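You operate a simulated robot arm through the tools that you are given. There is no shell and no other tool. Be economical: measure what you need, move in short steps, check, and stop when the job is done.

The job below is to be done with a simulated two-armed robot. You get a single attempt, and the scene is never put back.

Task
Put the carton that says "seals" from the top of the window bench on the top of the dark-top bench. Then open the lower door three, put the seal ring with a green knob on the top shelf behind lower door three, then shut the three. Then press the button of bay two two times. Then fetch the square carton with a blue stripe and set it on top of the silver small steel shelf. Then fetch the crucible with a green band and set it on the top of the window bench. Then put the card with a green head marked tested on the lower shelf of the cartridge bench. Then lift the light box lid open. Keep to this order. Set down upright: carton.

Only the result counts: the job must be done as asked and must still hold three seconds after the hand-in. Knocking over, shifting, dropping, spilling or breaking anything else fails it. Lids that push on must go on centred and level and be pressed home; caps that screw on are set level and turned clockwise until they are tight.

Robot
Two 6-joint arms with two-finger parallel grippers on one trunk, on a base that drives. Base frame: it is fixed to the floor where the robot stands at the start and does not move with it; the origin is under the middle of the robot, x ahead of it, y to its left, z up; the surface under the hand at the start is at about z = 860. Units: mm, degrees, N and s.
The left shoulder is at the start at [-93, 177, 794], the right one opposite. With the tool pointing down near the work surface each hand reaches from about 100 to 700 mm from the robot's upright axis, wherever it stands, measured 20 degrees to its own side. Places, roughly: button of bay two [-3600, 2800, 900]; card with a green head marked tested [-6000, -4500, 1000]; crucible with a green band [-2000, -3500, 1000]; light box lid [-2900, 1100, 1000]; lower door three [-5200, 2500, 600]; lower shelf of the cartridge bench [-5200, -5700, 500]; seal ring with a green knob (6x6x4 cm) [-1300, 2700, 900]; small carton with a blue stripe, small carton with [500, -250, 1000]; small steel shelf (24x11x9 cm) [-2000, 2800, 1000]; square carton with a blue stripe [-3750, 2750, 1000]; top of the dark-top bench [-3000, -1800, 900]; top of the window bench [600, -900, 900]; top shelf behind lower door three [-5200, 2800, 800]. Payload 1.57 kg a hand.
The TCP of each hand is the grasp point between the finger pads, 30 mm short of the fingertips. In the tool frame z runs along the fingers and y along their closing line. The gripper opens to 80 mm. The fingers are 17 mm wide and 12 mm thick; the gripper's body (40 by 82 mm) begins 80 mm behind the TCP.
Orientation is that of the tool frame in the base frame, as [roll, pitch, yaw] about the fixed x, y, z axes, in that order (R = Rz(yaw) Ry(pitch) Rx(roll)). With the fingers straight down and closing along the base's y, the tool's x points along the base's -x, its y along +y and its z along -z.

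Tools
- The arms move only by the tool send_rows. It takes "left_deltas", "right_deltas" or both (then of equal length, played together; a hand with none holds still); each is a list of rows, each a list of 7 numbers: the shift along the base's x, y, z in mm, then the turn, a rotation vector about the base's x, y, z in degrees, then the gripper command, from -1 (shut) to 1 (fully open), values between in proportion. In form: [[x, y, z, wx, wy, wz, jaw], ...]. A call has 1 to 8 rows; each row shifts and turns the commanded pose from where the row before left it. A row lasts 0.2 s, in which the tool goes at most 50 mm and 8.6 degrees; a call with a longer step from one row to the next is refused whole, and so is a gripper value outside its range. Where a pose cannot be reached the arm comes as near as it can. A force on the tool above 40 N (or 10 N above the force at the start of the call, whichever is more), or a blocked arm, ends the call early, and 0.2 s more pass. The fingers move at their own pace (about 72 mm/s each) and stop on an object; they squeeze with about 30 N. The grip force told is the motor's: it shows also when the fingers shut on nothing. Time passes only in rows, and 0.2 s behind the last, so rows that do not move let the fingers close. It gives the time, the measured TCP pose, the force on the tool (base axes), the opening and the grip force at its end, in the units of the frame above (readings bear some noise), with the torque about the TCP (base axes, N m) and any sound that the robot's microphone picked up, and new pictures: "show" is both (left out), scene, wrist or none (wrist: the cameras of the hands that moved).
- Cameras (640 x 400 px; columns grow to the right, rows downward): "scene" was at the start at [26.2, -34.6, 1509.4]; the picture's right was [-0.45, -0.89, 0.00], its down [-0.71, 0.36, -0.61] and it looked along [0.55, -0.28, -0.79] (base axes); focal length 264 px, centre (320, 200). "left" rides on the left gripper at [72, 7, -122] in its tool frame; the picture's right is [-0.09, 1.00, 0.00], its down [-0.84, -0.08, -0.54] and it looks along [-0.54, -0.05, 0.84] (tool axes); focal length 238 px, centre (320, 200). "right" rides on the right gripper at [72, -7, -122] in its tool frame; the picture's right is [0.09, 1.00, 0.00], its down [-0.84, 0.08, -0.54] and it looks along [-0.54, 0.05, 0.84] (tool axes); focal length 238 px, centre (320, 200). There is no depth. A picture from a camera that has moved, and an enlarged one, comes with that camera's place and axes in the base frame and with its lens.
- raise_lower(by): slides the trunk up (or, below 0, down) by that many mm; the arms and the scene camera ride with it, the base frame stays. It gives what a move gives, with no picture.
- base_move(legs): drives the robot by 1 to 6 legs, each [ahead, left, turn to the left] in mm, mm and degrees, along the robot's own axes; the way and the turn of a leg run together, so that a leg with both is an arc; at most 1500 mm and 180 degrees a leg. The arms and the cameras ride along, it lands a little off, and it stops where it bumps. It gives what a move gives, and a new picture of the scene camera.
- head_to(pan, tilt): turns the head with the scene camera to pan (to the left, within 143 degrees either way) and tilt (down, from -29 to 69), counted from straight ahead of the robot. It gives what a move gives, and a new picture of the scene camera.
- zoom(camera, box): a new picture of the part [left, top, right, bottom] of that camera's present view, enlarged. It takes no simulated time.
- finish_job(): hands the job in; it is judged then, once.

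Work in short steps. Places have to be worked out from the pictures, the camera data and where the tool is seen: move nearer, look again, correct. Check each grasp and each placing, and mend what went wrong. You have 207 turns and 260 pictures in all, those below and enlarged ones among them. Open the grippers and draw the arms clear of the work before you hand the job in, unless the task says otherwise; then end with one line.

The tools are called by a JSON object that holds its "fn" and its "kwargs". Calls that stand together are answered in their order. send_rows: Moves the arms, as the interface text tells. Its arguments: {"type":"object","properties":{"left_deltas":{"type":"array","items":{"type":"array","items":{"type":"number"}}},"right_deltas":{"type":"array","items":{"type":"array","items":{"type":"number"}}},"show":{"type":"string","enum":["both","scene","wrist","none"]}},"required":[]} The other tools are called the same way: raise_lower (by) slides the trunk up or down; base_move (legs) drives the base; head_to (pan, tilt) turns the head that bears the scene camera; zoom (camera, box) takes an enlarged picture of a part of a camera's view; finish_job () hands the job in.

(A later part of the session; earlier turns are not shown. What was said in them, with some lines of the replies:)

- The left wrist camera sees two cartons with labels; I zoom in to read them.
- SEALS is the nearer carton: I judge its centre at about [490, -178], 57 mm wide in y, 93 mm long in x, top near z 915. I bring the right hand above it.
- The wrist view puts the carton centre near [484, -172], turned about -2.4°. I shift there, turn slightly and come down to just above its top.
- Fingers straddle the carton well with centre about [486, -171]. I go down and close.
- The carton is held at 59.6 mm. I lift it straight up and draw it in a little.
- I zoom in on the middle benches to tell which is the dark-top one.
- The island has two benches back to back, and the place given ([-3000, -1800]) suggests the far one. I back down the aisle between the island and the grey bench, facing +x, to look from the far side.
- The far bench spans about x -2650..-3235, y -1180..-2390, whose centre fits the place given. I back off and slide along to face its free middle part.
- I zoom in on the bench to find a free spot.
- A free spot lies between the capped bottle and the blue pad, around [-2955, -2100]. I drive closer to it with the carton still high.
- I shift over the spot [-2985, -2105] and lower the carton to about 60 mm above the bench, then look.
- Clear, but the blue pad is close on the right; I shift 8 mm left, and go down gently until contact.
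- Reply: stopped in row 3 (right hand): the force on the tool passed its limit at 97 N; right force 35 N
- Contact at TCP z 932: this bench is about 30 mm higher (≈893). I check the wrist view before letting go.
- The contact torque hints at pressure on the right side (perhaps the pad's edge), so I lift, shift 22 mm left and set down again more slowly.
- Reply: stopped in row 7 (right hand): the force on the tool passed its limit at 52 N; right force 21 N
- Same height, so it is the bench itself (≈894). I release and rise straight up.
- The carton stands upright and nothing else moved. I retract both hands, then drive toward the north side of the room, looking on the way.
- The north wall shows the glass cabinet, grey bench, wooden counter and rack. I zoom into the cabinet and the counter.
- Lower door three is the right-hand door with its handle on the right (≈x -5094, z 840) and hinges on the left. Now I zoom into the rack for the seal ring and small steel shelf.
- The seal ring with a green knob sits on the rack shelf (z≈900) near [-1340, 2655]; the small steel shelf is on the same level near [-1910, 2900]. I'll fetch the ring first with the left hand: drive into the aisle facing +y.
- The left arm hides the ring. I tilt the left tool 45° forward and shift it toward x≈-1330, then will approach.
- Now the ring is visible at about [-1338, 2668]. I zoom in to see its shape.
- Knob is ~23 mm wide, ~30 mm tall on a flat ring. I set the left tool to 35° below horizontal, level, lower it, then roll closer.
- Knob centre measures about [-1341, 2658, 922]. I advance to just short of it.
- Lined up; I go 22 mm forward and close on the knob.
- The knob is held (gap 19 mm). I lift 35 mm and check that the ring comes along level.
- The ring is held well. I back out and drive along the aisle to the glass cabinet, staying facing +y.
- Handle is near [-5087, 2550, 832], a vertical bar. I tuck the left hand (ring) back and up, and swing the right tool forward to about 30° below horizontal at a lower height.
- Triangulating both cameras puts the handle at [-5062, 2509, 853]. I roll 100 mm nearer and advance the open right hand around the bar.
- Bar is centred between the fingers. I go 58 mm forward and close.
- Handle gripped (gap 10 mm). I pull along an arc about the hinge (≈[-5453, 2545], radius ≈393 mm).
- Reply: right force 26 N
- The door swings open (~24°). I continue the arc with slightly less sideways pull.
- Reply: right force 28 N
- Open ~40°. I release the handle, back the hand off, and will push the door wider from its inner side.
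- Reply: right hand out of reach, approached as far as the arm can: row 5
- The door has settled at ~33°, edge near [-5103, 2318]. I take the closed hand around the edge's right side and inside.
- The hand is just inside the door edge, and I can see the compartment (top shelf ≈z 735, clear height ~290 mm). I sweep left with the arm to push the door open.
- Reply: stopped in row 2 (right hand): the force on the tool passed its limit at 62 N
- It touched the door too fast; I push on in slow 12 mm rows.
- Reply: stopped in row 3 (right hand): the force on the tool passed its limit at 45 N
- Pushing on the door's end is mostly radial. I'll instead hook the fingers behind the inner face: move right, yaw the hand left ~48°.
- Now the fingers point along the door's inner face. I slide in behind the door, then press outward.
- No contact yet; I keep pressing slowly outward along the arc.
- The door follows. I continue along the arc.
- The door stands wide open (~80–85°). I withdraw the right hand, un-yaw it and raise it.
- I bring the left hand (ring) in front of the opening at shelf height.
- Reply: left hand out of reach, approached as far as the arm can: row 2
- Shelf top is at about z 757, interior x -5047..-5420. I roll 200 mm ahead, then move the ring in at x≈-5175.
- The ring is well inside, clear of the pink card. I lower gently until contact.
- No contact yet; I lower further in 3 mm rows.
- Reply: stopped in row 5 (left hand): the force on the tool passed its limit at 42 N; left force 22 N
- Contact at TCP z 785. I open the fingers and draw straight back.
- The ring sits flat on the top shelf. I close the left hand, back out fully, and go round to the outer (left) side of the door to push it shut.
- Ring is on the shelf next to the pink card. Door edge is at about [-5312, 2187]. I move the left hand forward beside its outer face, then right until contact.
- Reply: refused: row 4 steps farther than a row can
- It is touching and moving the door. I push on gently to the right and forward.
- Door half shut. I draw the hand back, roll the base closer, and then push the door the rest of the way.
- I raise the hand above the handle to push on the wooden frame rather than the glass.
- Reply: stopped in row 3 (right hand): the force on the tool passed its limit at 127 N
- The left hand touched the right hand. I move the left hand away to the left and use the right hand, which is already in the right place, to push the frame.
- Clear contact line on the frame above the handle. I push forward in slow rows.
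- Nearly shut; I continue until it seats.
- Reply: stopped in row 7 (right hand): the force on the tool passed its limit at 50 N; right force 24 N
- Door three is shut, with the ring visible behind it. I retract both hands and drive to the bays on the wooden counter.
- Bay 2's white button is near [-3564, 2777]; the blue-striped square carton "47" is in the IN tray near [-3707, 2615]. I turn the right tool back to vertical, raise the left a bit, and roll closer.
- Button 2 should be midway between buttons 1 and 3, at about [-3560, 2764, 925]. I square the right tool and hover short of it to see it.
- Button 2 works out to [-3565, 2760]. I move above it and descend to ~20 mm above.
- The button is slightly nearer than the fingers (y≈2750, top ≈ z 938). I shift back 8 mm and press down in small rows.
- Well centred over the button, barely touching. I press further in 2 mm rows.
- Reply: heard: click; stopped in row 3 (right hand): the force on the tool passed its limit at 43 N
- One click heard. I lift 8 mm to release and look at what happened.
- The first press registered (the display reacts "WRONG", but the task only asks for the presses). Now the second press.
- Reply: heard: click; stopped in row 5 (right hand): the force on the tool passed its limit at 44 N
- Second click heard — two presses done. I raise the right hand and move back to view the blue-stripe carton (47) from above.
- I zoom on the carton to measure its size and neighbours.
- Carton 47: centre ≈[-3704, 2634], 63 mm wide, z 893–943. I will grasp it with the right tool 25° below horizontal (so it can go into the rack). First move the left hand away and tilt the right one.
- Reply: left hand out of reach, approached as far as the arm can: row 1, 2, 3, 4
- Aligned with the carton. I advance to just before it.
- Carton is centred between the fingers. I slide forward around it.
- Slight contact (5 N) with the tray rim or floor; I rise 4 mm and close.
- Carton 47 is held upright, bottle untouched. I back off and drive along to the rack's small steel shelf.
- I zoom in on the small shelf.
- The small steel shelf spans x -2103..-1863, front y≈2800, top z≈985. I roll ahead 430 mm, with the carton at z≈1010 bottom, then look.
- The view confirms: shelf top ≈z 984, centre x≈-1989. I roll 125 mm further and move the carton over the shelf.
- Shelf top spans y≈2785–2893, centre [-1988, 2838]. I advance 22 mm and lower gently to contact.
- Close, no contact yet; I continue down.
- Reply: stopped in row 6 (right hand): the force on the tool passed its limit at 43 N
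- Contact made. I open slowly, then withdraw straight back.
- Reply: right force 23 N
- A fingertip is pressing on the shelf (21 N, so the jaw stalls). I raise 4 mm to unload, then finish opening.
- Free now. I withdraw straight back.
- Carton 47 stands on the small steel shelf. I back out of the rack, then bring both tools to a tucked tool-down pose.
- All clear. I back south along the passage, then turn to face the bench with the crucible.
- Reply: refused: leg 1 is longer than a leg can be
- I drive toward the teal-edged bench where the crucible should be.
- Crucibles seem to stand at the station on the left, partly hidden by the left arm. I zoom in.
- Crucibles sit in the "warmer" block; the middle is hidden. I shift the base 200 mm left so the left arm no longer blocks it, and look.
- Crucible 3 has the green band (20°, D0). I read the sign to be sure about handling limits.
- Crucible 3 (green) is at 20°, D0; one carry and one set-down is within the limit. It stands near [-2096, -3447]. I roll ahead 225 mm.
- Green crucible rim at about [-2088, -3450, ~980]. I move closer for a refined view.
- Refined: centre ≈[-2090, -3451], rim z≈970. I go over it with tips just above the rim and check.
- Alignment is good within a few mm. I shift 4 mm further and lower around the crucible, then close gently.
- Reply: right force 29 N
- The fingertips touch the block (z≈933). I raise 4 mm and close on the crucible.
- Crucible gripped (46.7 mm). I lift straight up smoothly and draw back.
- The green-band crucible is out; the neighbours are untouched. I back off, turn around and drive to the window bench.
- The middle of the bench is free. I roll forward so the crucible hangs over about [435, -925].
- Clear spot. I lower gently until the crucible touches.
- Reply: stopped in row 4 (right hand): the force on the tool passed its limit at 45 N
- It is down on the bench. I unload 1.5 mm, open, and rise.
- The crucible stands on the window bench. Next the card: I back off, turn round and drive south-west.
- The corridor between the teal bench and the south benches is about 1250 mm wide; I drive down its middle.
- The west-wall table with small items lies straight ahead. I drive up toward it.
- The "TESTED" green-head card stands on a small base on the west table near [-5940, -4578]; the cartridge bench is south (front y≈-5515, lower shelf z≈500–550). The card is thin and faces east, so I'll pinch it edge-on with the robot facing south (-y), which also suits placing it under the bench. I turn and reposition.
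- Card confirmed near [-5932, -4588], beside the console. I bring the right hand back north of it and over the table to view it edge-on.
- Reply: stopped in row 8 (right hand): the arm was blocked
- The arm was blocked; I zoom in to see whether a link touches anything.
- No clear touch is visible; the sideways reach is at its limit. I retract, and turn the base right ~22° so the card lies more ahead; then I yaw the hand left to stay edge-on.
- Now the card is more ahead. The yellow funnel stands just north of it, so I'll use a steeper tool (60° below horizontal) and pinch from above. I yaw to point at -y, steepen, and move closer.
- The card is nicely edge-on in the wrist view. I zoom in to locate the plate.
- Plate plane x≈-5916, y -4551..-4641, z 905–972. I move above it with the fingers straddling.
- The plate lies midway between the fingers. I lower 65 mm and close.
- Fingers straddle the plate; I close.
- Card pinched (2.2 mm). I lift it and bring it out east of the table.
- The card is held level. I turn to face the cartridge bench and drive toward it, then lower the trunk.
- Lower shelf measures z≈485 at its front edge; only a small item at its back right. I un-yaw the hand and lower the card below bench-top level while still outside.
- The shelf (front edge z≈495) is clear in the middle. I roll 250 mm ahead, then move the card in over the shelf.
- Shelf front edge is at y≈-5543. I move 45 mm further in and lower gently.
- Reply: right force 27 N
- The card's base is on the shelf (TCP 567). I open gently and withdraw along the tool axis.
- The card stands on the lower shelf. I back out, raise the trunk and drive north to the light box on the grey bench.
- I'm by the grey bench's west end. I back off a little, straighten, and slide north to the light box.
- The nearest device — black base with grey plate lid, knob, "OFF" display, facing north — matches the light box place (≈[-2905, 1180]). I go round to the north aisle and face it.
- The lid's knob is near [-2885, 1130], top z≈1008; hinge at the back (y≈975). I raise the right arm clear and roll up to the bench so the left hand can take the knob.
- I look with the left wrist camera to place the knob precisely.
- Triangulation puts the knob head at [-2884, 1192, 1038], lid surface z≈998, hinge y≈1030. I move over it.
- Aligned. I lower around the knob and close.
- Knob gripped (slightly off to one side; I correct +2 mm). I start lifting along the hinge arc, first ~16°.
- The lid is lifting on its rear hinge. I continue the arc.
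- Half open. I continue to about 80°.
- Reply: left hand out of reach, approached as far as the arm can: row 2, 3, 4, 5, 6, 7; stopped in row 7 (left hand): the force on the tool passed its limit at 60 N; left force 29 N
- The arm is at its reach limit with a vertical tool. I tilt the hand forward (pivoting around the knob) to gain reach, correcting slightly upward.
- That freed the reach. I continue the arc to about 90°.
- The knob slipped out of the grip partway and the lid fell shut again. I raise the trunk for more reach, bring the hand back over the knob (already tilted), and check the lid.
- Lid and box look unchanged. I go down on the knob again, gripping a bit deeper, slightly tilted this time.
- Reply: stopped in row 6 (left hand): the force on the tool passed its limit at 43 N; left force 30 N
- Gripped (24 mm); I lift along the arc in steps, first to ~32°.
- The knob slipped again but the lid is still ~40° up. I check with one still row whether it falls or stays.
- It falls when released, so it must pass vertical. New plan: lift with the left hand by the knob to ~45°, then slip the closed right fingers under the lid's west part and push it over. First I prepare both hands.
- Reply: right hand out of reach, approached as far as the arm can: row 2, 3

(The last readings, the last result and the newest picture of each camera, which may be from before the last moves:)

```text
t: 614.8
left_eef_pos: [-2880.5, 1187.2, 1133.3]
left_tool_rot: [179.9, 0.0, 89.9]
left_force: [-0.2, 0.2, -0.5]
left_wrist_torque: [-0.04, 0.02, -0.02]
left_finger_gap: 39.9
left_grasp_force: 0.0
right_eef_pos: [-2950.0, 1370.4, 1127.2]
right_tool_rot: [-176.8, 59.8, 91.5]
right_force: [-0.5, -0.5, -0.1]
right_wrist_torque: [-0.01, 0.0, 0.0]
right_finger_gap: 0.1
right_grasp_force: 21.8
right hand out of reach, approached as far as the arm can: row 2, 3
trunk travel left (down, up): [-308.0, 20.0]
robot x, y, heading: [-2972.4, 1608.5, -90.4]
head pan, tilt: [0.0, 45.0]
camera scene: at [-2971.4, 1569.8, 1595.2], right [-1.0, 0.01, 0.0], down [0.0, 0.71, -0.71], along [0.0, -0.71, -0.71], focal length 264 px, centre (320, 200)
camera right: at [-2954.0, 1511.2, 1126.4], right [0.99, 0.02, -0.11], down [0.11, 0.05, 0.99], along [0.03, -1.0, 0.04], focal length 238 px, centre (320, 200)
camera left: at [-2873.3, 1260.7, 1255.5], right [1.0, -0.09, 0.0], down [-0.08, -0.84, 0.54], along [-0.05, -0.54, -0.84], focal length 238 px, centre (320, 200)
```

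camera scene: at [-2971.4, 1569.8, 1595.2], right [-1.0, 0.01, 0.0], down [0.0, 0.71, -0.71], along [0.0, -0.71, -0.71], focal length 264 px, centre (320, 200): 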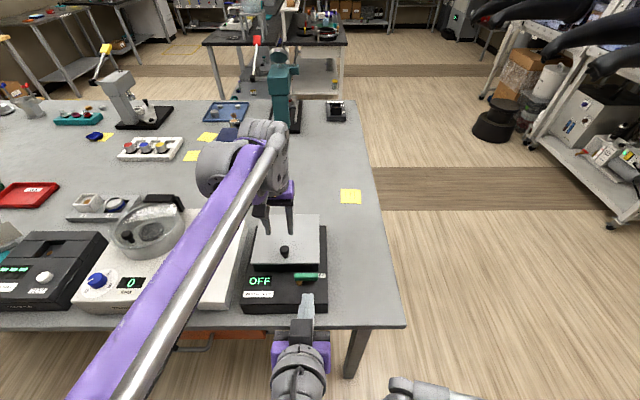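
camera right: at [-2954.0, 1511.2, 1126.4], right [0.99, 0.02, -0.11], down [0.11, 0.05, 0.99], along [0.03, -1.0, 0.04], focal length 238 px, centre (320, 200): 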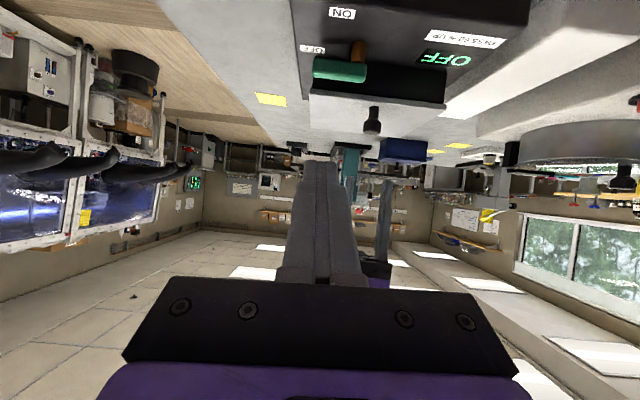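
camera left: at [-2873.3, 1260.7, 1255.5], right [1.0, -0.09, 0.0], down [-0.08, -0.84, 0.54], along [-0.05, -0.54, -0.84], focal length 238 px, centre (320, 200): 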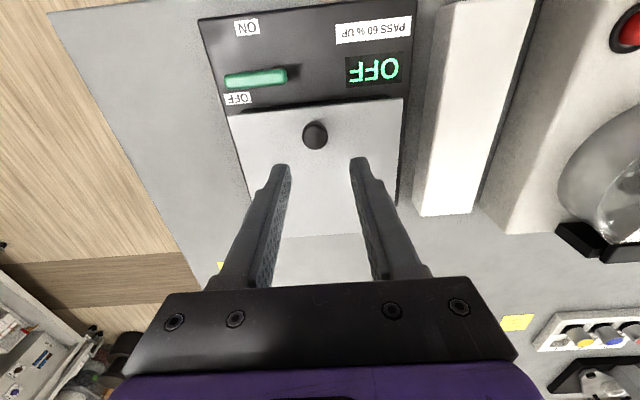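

Both are in place. Left: down onto the knob (vertical) and grip.

{"fn": "send_rows", "kwargs": {"left_deltas": [[-4, 4, -40, 0, 0, 0, 0], [0, 0, -40, 0, 0, 0, 0], [0, 0, -13, 0, 0, 0, 0], [0, 0, 0, 0, 0, 0, -1], [0, 0, 0, 0, 0, 0, -1], [0, 0, 0, 0, 0, 0, -1]], "show": "none"}}

{"fn": "send_rows", "kwargs": {"left_deltas": [[0, -3, 11, 0, 0, 0, -1], [0, -4.2, 10.6, 0, 0, 0, -1], [0, -5, 10.3, 0, 0, 0, -1], [0, -5.7, 9.9, 0, 0, 0, -1], [0, -6.4, 9.5, 0, 0, 0, -1], [0, -7, 9, 0, 0, 0, -1], [0, -7.6, 8.5, 0, 0, 0, -1], [0, -8.2, 8, 0, 0, 0, -1]], "show": "none"}}

{"fn": "send_rows", "kwargs": {"left_deltas": [[0, -8.7, 7.5, 0, 0, 0, -1], [0, -9.2, 6.9, 0, 0, 0, -1], [0, -9.6, 6.2, 0, 0, 0, -1]], "show": "both"}}

```text
t: 616.2
left_eef_pos: [-2883.2, 1197.5, 1040.1]
left_tool_rot: [179.7, 0.3, 89.9]
left_force: [3.3, -6.5, 39.0]
left_wrist_torque: [-0.11, 0.85, 0.19]
left_finger_gap: 23.7
left_grasp_force: 36.1
right_eef_pos: [-2950.8, 1372.0, 1128.2]
right_tool_rot: [-177.0, 59.9, 91.5]
right_force: [-0.1, -1.1, -0.2]
right_wrist_torque: [0.0, -0.03, 0.02]
right_finger_gap: 0.2
right_grasp_force: 21.3
trunk travel left (down, up): [-308.0, 20.0]
robot x, y, heading: [-2974.0, 1609.8, -90.1]
head pan, tilt: [0.0, 45.0]
```

```text
t: 618.0
left_eef_pos: [-2884.2, 1149.8, 1116.9]
left_tool_rot: [180.0, 0.1, 89.9]
left_force: [19.5, 10.4, -0.2]
left_wrist_torque: [1.07, -0.17, 0.07]
left_finger_gap: 23.8
left_grasp_force: 35.6
right_eef_pos: [-2948.2, 1372.3, 1128.1]
right_tool_rot: [-176.7, 59.9, 91.8]
right_force: [-0.1, 0.2, 1.0]
right_wrist_torque: [0.01, 0.02, -0.04]
right_finger_gap: 0.0
right_grasp_force: 21.4
trunk travel left (down, up): [-308.0, 20.0]
robot x, y, heading: [-2971.6, 1608.6, -90.5]
head pan, tilt: [0.0, 45.0]
```

```text
t: 618.8
left_eef_pos: [-2884.9, 1120.9, 1136.9]
left_tool_rot: [179.9, 0.1, 89.9]
left_force: [23.0, 9.2, -1.0]
left_wrist_torque: [1.1, -0.06, -0.02]
left_finger_gap: 23.8
left_grasp_force: 35.3
right_eef_pos: [-2949.1, 1371.5, 1127.0]
right_tool_rot: [-176.7, 59.8, 91.7]
right_force: [0.5, 0.8, -0.2]
right_wrist_torque: [0.01, 0.0, 0.01]
right_finger_gap: 0.0
right_grasp_force: 21.6
trunk travel left (down, up): [-308.0, 20.0]
robot x, y, heading: [-2972.2, 1606.8, -90.6]
head pan, tilt: [0.0, 45.0]
camera scene: at [-2968.6, 1571.5, 1595.2], right [-1.0, 0.01, 0.0], down [0.0, 0.71, -0.71], along [-0.01, -0.71, -0.71], focal length 264 px, centre (320, 200)
camera left: at [-2877.6, 1193.1, 1259.2], right [1.0, -0.09, 0.0], down [-0.08, -0.84, 0.54], along [-0.05, -0.54, -0.84], focal length 238 px, centre (320, 200)
```

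scene: 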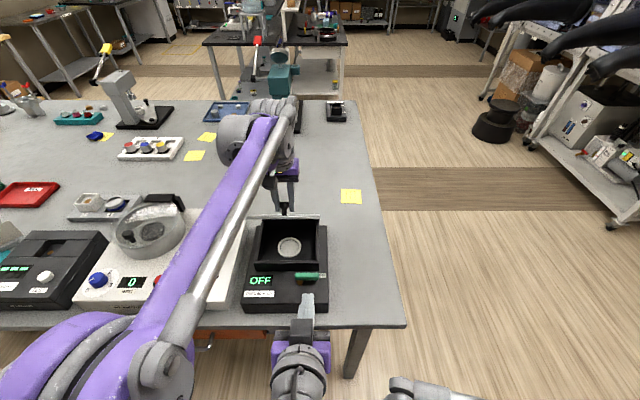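
left: 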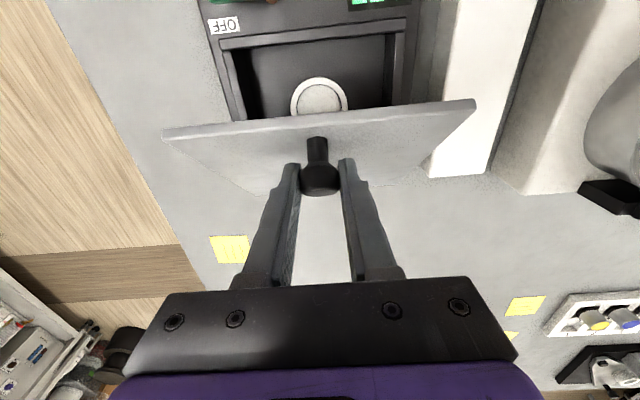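

Lid at ~42°, its edge at about [y 1159, z 1116]. I bring the closed right fingers in under the west half of the lid.

{"fn": "send_rows", "kwargs": {"right_deltas": [[-2, -40, -17, 0, 0, 0, -1], [-2, -40, -17, 0, 0, 0, -1], [-2, -40, -16, 0, 0, 0, -1], [0, -37, 0, 0, 0, 0, -1], [0, -37, 0, 0, 0, 0, -1], [0, -36, 0, 0, 0, 0, -1]], "show": "both"}}

```text
t: 620.2
left_eef_pos: [-2884.3, 1121.3, 1137.8]
left_tool_rot: [179.9, 0.4, 89.9]
left_force: [23.2, -3.4, 10.2]
left_wrist_torque: [-0.35, 0.0, -0.04]
left_finger_gap: 23.8
left_grasp_force: 35.5
right_eef_pos: [-2956.6, 1146.3, 1081.0]
right_tool_rot: [-176.7, 59.8, 91.7]
right_force: [1.4, 8.7, -6.8]
right_wrist_torque: [0.28, 0.07, -0.08]
right_finger_gap: 0.0
right_grasp_force: 21.2
trunk travel left (down, up): [-308.0, 20.0]
robot x, y, heading: [-2974.9, 1608.7, -90.3]
head pan, tilt: [0.0, 45.0]
camera scene: at [-2968.2, 1572.3, 1595.1], right [-1.0, 0.01, 0.0], down [0.0, 0.71, -0.71], along [-0.01, -0.71, -0.71], focal length 264 px, centre (320, 200)
camera right: at [-2961.5, 1286.3, 1080.3], right [0.99, 0.03, -0.11], down [0.11, 0.05, 0.99], along [0.03, -1.0, 0.04], focal length 238 px, centre (320, 200)
```

scene: 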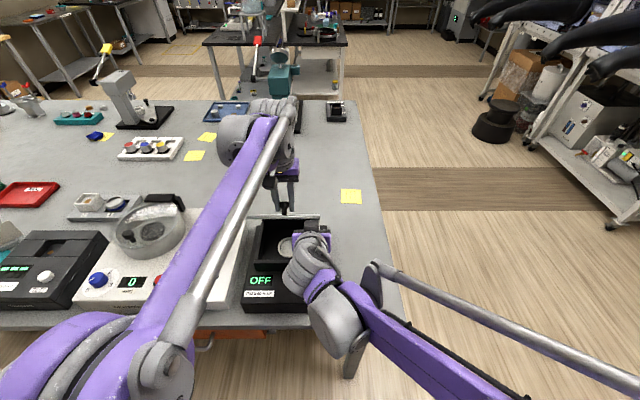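
right: 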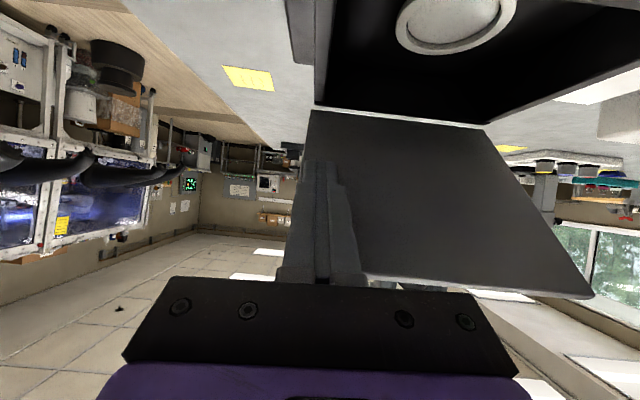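

The right fingertips touch the lid's underside but only at its west edge. I shift 12 mm east for better support, then release the left hand and raise it away.

{"fn": "send_rows", "kwargs": {"right_deltas": [[0, 3, -3, 0, 0, 0, -1], [12, 0, 0, 0, 0, 0, -1], [0, -3, 3, 0, 0, 0, -1], [0, 0, 2, 0, 0, 0, -1], [0, 0, 0, 0, 0, 0, -1], [0, 0, 0, 0, 0, 0, -1], [0, 0, 0, 0, 0, 0, -1]], "left_deltas": [[0, 0, 0, 0, 0, 0, -1], [0, 0, 0, 0, 0, 0, -1], [0, 0, 0, 0, 0, 0, -1], [0, 0, 0, 0, 0, 0, -1], [0, 0, 0, 0, 0, 0, 0], [0, 0, 0, 0, 0, 0, 0], [0, 0, 30, 0, 0, 0, 0]], "show": "both"}}

```text
t: 621.8
left_eef_pos: [-2888.8, 1121.1, 1168.3]
left_tool_rot: [179.8, 0.1, 89.8]
left_force: [0.3, -0.3, 0.9]
left_wrist_torque: [0.01, 0.02, -0.03]
left_finger_gap: 39.8
left_grasp_force: 0.0
right_eef_pos: [-2948.9, 1143.2, 1081.5]
right_tool_rot: [-176.9, 59.9, 91.5]
right_force: [-0.7, 1.3, -1.6]
right_wrist_torque: [0.02, 0.02, 0.0]
right_finger_gap: 0.2
right_grasp_force: 21.1
trunk travel left (down, up): [-308.0, 20.0]
robot x, y, heading: [-2975.6, 1608.4, -90.2]
head pan, tilt: [0.0, 45.0]
camera scene: at [-2973.3, 1570.6, 1595.2], right [-1.0, 0.01, 0.0], down [0.0, 0.71, -0.71], along [0.0, -0.71, -0.71], focal length 264 px, centre (320, 200)
camera right: at [-2952.2, 1284.0, 1081.2], right [0.99, 0.03, -0.11], down [0.1, 0.05, 0.99], along [0.03, -1.0, 0.04], focal length 238 px, centre (320, 200)
camera left: at [-2881.0, 1193.5, 1290.2], right [1.0, -0.1, 0.0], down [-0.08, -0.84, 0.54], along [-0.05, -0.54, -0.84], focal length 238 px, centre (320, 200)
```

scene: 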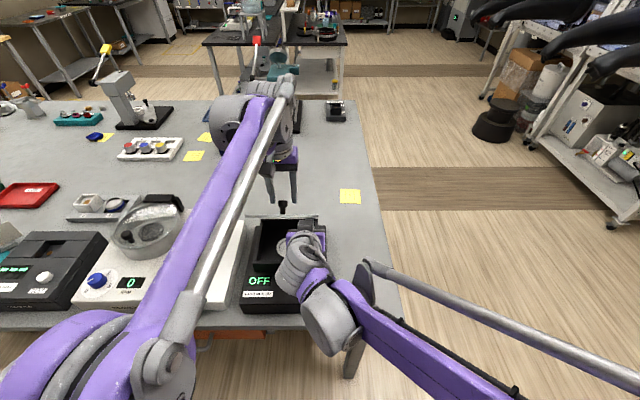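
right: 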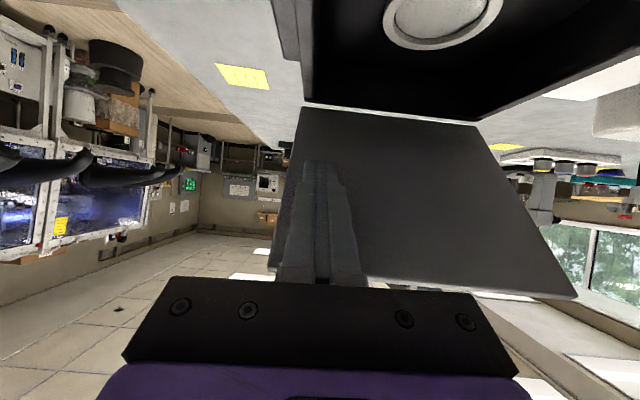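
left: 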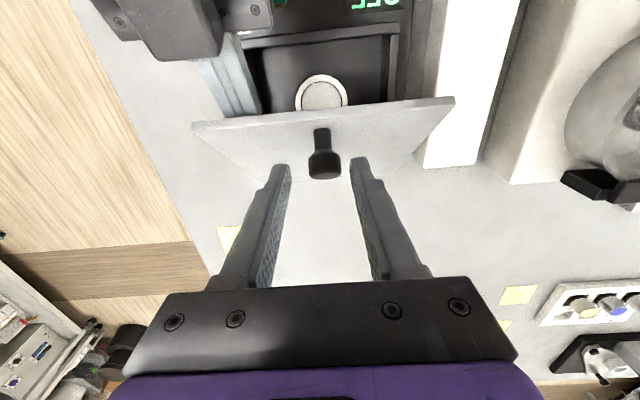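

The lid rests on the right fingers. I raise the left hand away and push the lid up and over with the right.

{"fn": "send_rows", "kwargs": {"right_deltas": [[0, -7, 11, 0, 0, 0, -1], [0, -8, 9, 0, 0, 0, -1], [0, -8, 6, 0, 0, 0, -1], [0, -8.5, 5.6, 0, 0, 0, -1], [0, -9.5, 4.4, 0, 0, 0, -1], [0, -9, 4, 0, 0, 0, -1], [0, -9, 3, 0, 0, 0, -1]], "left_deltas": [[0, 0, 40, 0, 0, 0, 0], [10, 20, 35, 0, 0, 0, 0], [20, 35, 20, 0, 0, 0, 0], [20, 40, 0, 0, 0, 0, 0], [20, 40, 0, 0, 0, 0, 0], [0, 0, 0, 0, 0, 0, 0], [0, 0, 0, 0, 0, 0, 0]], "show": "both"}}

```text
t: 623.4
left_eef_pos: [-2813.3, 1258.1, 1260.6]
left_tool_rot: [179.9, 0.1, 89.9]
left_force: [0.0, 0.2, -0.2]
left_wrist_torque: [-0.02, 0.03, -0.03]
left_finger_gap: 40.0
left_grasp_force: 0.1
right_eef_pos: [-2948.0, 1081.5, 1125.5]
right_tool_rot: [-177.0, 59.8, 91.3]
right_force: [-1.0, -0.2, 0.3]
right_wrist_torque: [0.03, 0.01, 0.0]
right_finger_gap: 0.0
right_grasp_force: 21.4
trunk travel left (down, up): [-308.0, 20.0]
robot x, y, heading: [-2972.1, 1612.3, -90.4]
head pan, tilt: [0.0, 45.0]
camera scene: at [-2972.8, 1570.4, 1595.2], right [-1.0, 0.01, 0.0], down [0.0, 0.71, -0.71], along [0.0, -0.71, -0.71], focal length 264 px, centre (320, 200)
camera right: at [-2951.4, 1222.2, 1124.9], right [0.99, 0.03, -0.11], down [0.1, 0.05, 0.99], along [0.03, -1.0, 0.04], focal length 238 px, centre (320, 200)
camera left: at [-2806.4, 1329.1, 1383.2], right [1.0, -0.09, 0.0], down [-0.08, -0.84, 0.54], along [-0.05, -0.54, -0.84], focal length 238 px, centre (320, 200)
```

scene: 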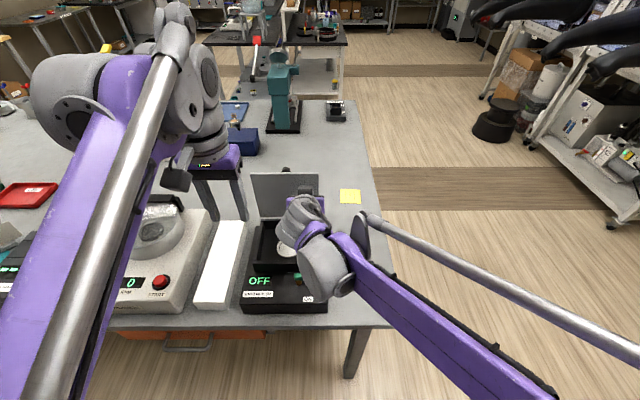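
right: 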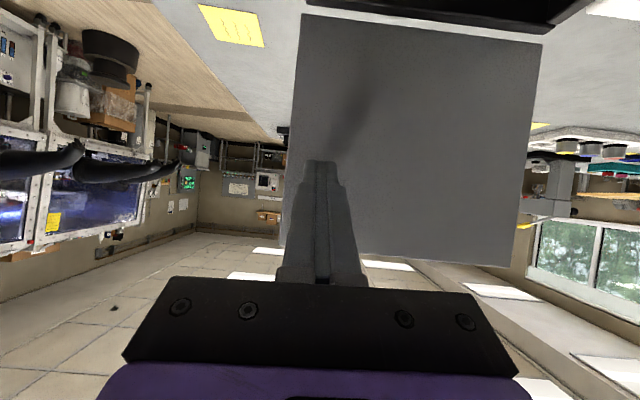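
left: 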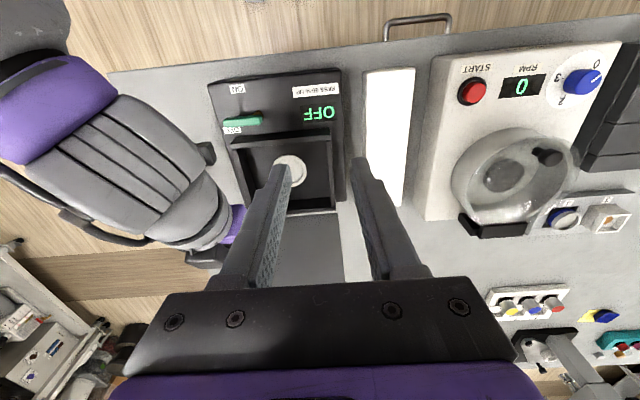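

The lid is nearly vertical. I push it past vertical.

{"fn": "send_rows", "kwargs": {"right_deltas": [[0, -9.5, 2, 0, 0, 0, -1], [0, -10, 1, 0, 0, 0, -1], [0, -10, 0, 0, 0, 0, -1], [0, -10, -1, 0, 0, 0, -1], [0, -10, -2, 0, 0, 0, -1]], "show": "both"}}

```text
t: 624.5
left_eef_pos: [-2814.8, 1262.8, 1263.3]
left_tool_rot: [179.8, 0.4, 89.8]
left_force: [0.3, -0.1, -0.5]
left_wrist_torque: [0.0, 0.0, -0.03]
left_finger_gap: 40.2
left_grasp_force: 0.1
right_eef_pos: [-2947.0, 1051.5, 1127.8]
right_tool_rot: [-176.8, 59.9, 91.6]
right_force: [-3.3, 34.8, 12.5]
right_wrist_torque: [-0.03, 0.22, 0.04]
right_finger_gap: 0.0
right_grasp_force: 21.2
trunk travel left (down, up): [-308.0, 20.0]
robot x, y, heading: [-2971.8, 1614.0, -90.3]
head pan, tilt: [0.0, 45.0]
stopped in row 5 (right hand): the force on the tool passed its limit at 48 N (the readings are from after the stop); the commanded pose is now the measured one
camera scene: at [-2973.7, 1578.1, 1595.6], right [-1.0, 0.01, 0.0], down [0.0, 0.7, -0.71], along [0.0, -0.71, -0.7], focal length 264 px, centre (320, 200)
camera right: at [-2951.1, 1191.5, 1127.3], right [0.99, 0.03, -0.11], down [0.11, 0.05, 0.99], along [0.03, -1.0, 0.04], focal length 238 px, centre (320, 200)
```

scene: 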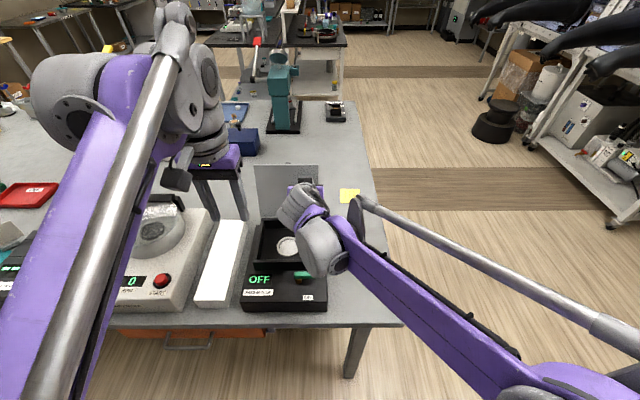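
right: 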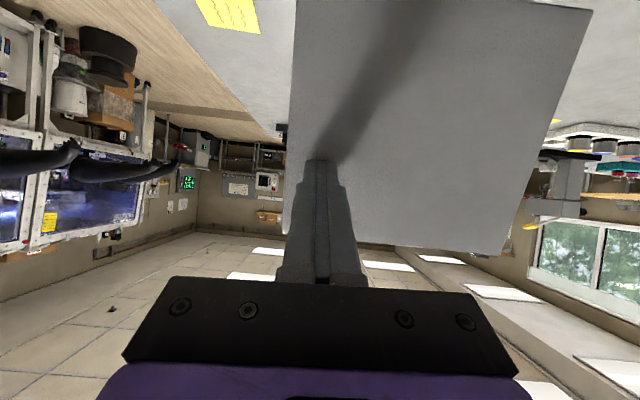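

The lid has met its stop just past vertical. I draw the right hand back and see whether it stays.

{"fn": "send_rows", "kwargs": {"right_deltas": [[0, 10, 0, 0, 0, 0, -1], [0, 20, 0, 0, 0, 0, -1], [0, 35, 5, 0, 0, 0, -1], [0, 45, 5, 0, 0, 0, -1], [0, 45, 5, 0, 0, 0, -1], [0, 45, 5, 0, 0, 0, -1]], "show": "both"}}

```text
t: 625.9
left_eef_pos: [-2814.1, 1257.7, 1261.2]
left_tool_rot: [179.7, 0.0, 89.9]
left_force: [0.0, -0.3, 0.1]
left_wrist_torque: [0.0, 0.03, 0.0]
left_finger_gap: 40.2
left_grasp_force: 0.0
right_eef_pos: [-2949.1, 1246.1, 1145.3]
right_tool_rot: [-176.9, 59.7, 91.5]
right_force: [0.3, -0.4, 0.5]
right_wrist_torque: [-0.01, 0.01, 0.02]
right_finger_gap: 0.0
right_grasp_force: 20.9
trunk travel left (down, up): [-308.0, 20.0]
robot x, y, heading: [-2973.1, 1609.0, -90.4]
head pan, tilt: [0.0, 45.0]
camera scene: at [-2974.1, 1572.1, 1595.2], right [-1.0, 0.01, 0.0], down [0.0, 0.71, -0.71], along [0.0, -0.71, -0.71], focal length 264 px, centre (320, 200)
camera right: at [-2953.2, 1386.7, 1145.5], right [0.99, 0.02, -0.11], down [0.11, 0.04, 0.99], along [0.03, -1.0, 0.04], focal length 238 px, centre (320, 200)
```

scene: 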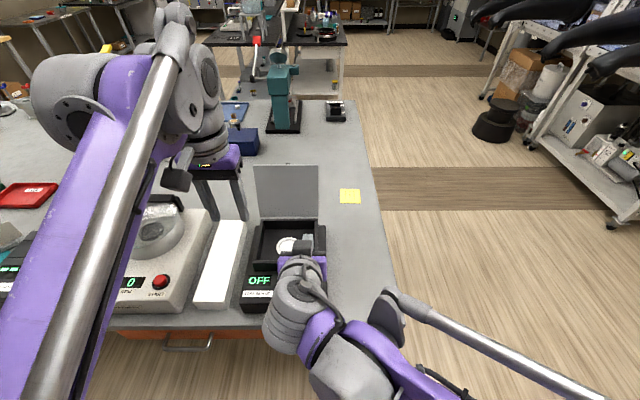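
right: 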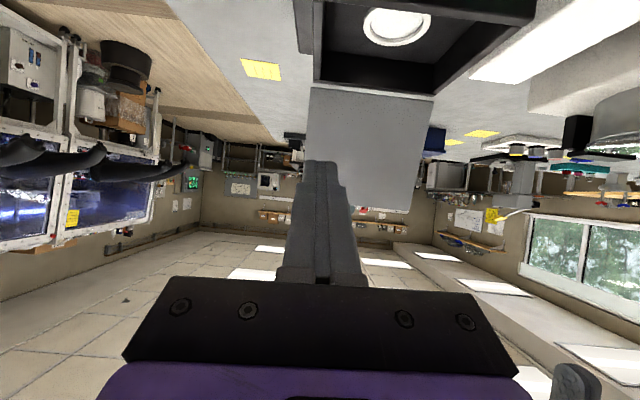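

The lid stays open by itself. I open both grippers, draw the arms clear and back the base off.

{"fn": "send_rows", "kwargs": {"right_deltas": [[0, 30, 15, 0, 0, 0, 0], [0, 30, 15, 0, 0, 0, 0.5], [0, 0, 10, 0, 0, 0, 1]], "left_deltas": [[0, 30, 0, 0, 0, 0, 0.5], [0, 30, 0, 0, 0, 0, 1], [0, 0, 0, 0, 0, 0, 1]], "show": "none"}}

{"fn": "base_move", "kwargs": {"legs": [[-300, 0, 0]]}}

{"fn": "zoom", "kwargs": {"camera": "scene", "box": [220, 100, 420, 260]}}

```text
t: 626.7
left_eef_pos: [-2813.6, 1314.5, 1260.4]
left_tool_rot: [179.9, 0.1, 89.8]
left_force: [-0.1, -0.5, 0.4]
left_wrist_torque: [0.04, 0.01, 0.0]
left_finger_gap: 79.9
left_grasp_force: 0.0
right_eef_pos: [-2945.4, 1303.9, 1187.1]
right_tool_rot: [-176.9, 59.7, 91.5]
right_force: [-0.4, 0.2, 0.0]
right_wrist_torque: [0.02, -0.01, 0.03]
right_finger_gap: 80.1
right_grasp_force: 0.0
trunk travel left (down, up): [-308.0, 20.0]
robot x, y, heading: [-2970.6, 1607.1, -90.1]
head pan, tilt: [0.0, 45.0]
```

```text
t: 628.7
left_eef_pos: [-2813.1, 1610.1, 1262.0]
left_tool_rot: [179.8, 0.2, 89.8]
left_force: [-0.2, 1.1, 0.5]
left_wrist_torque: [-0.02, 0.01, 0.0]
left_finger_gap: 80.0
left_grasp_force: 0.1
right_eef_pos: [-2943.6, 1599.3, 1186.5]
right_tool_rot: [-176.9, 59.7, 91.6]
right_force: [-0.1, -0.8, -0.3]
right_wrist_torque: [0.02, 0.01, 0.0]
right_finger_gap: 79.7
right_grasp_force: 0.1
trunk travel left (down, up): [-308.0, 20.0]
robot x, y, heading: [-2970.4, 1907.1, -90.4]
head pan, tilt: [0.0, 45.0]
camera scene: at [-2971.3, 1866.0, 1595.3], right [-1.0, 0.01, 0.0], down [0.0, 0.71, -0.71], along [0.0, -0.71, -0.71], focal length 264 px, centre (320, 200)
```

scene: 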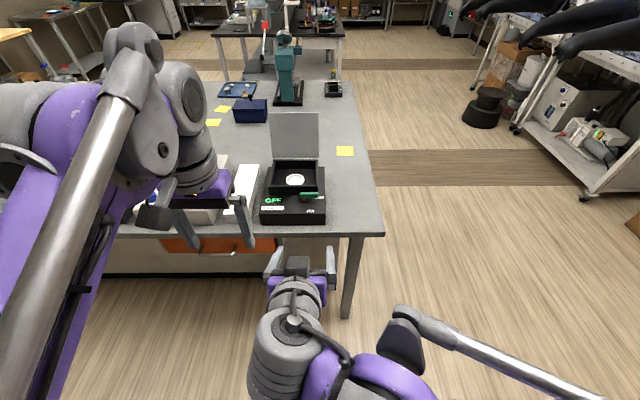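

```text
2.50 times, centred on (320, 180) of scene
camera zoom: at [-2971.3, 1866.0, 1595.3], right [-1.0, 0.01, 0.0], down [0.0, 0.71, -0.71], along [0.0, -0.71, -0.71], focal length 660 px, centre (320, 250)
```

zoom: 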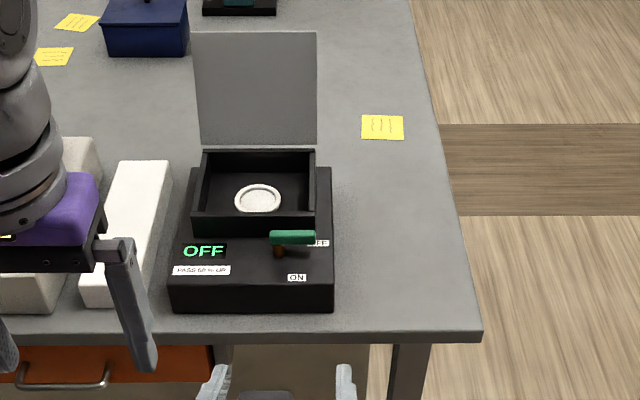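

The lid stands open, the switch is still OFF, and both arms are clear. All seven steps are done in order, so I hand in.

{"fn": "finish_job", "kwargs": {}}

```text
The job is handed in.
```

I did all seven steps in the order you asked and handed the job in. Two things to know: the bay display showed "WRONG" after the first button press, and the light box lid fell shut twice before it stayed open.
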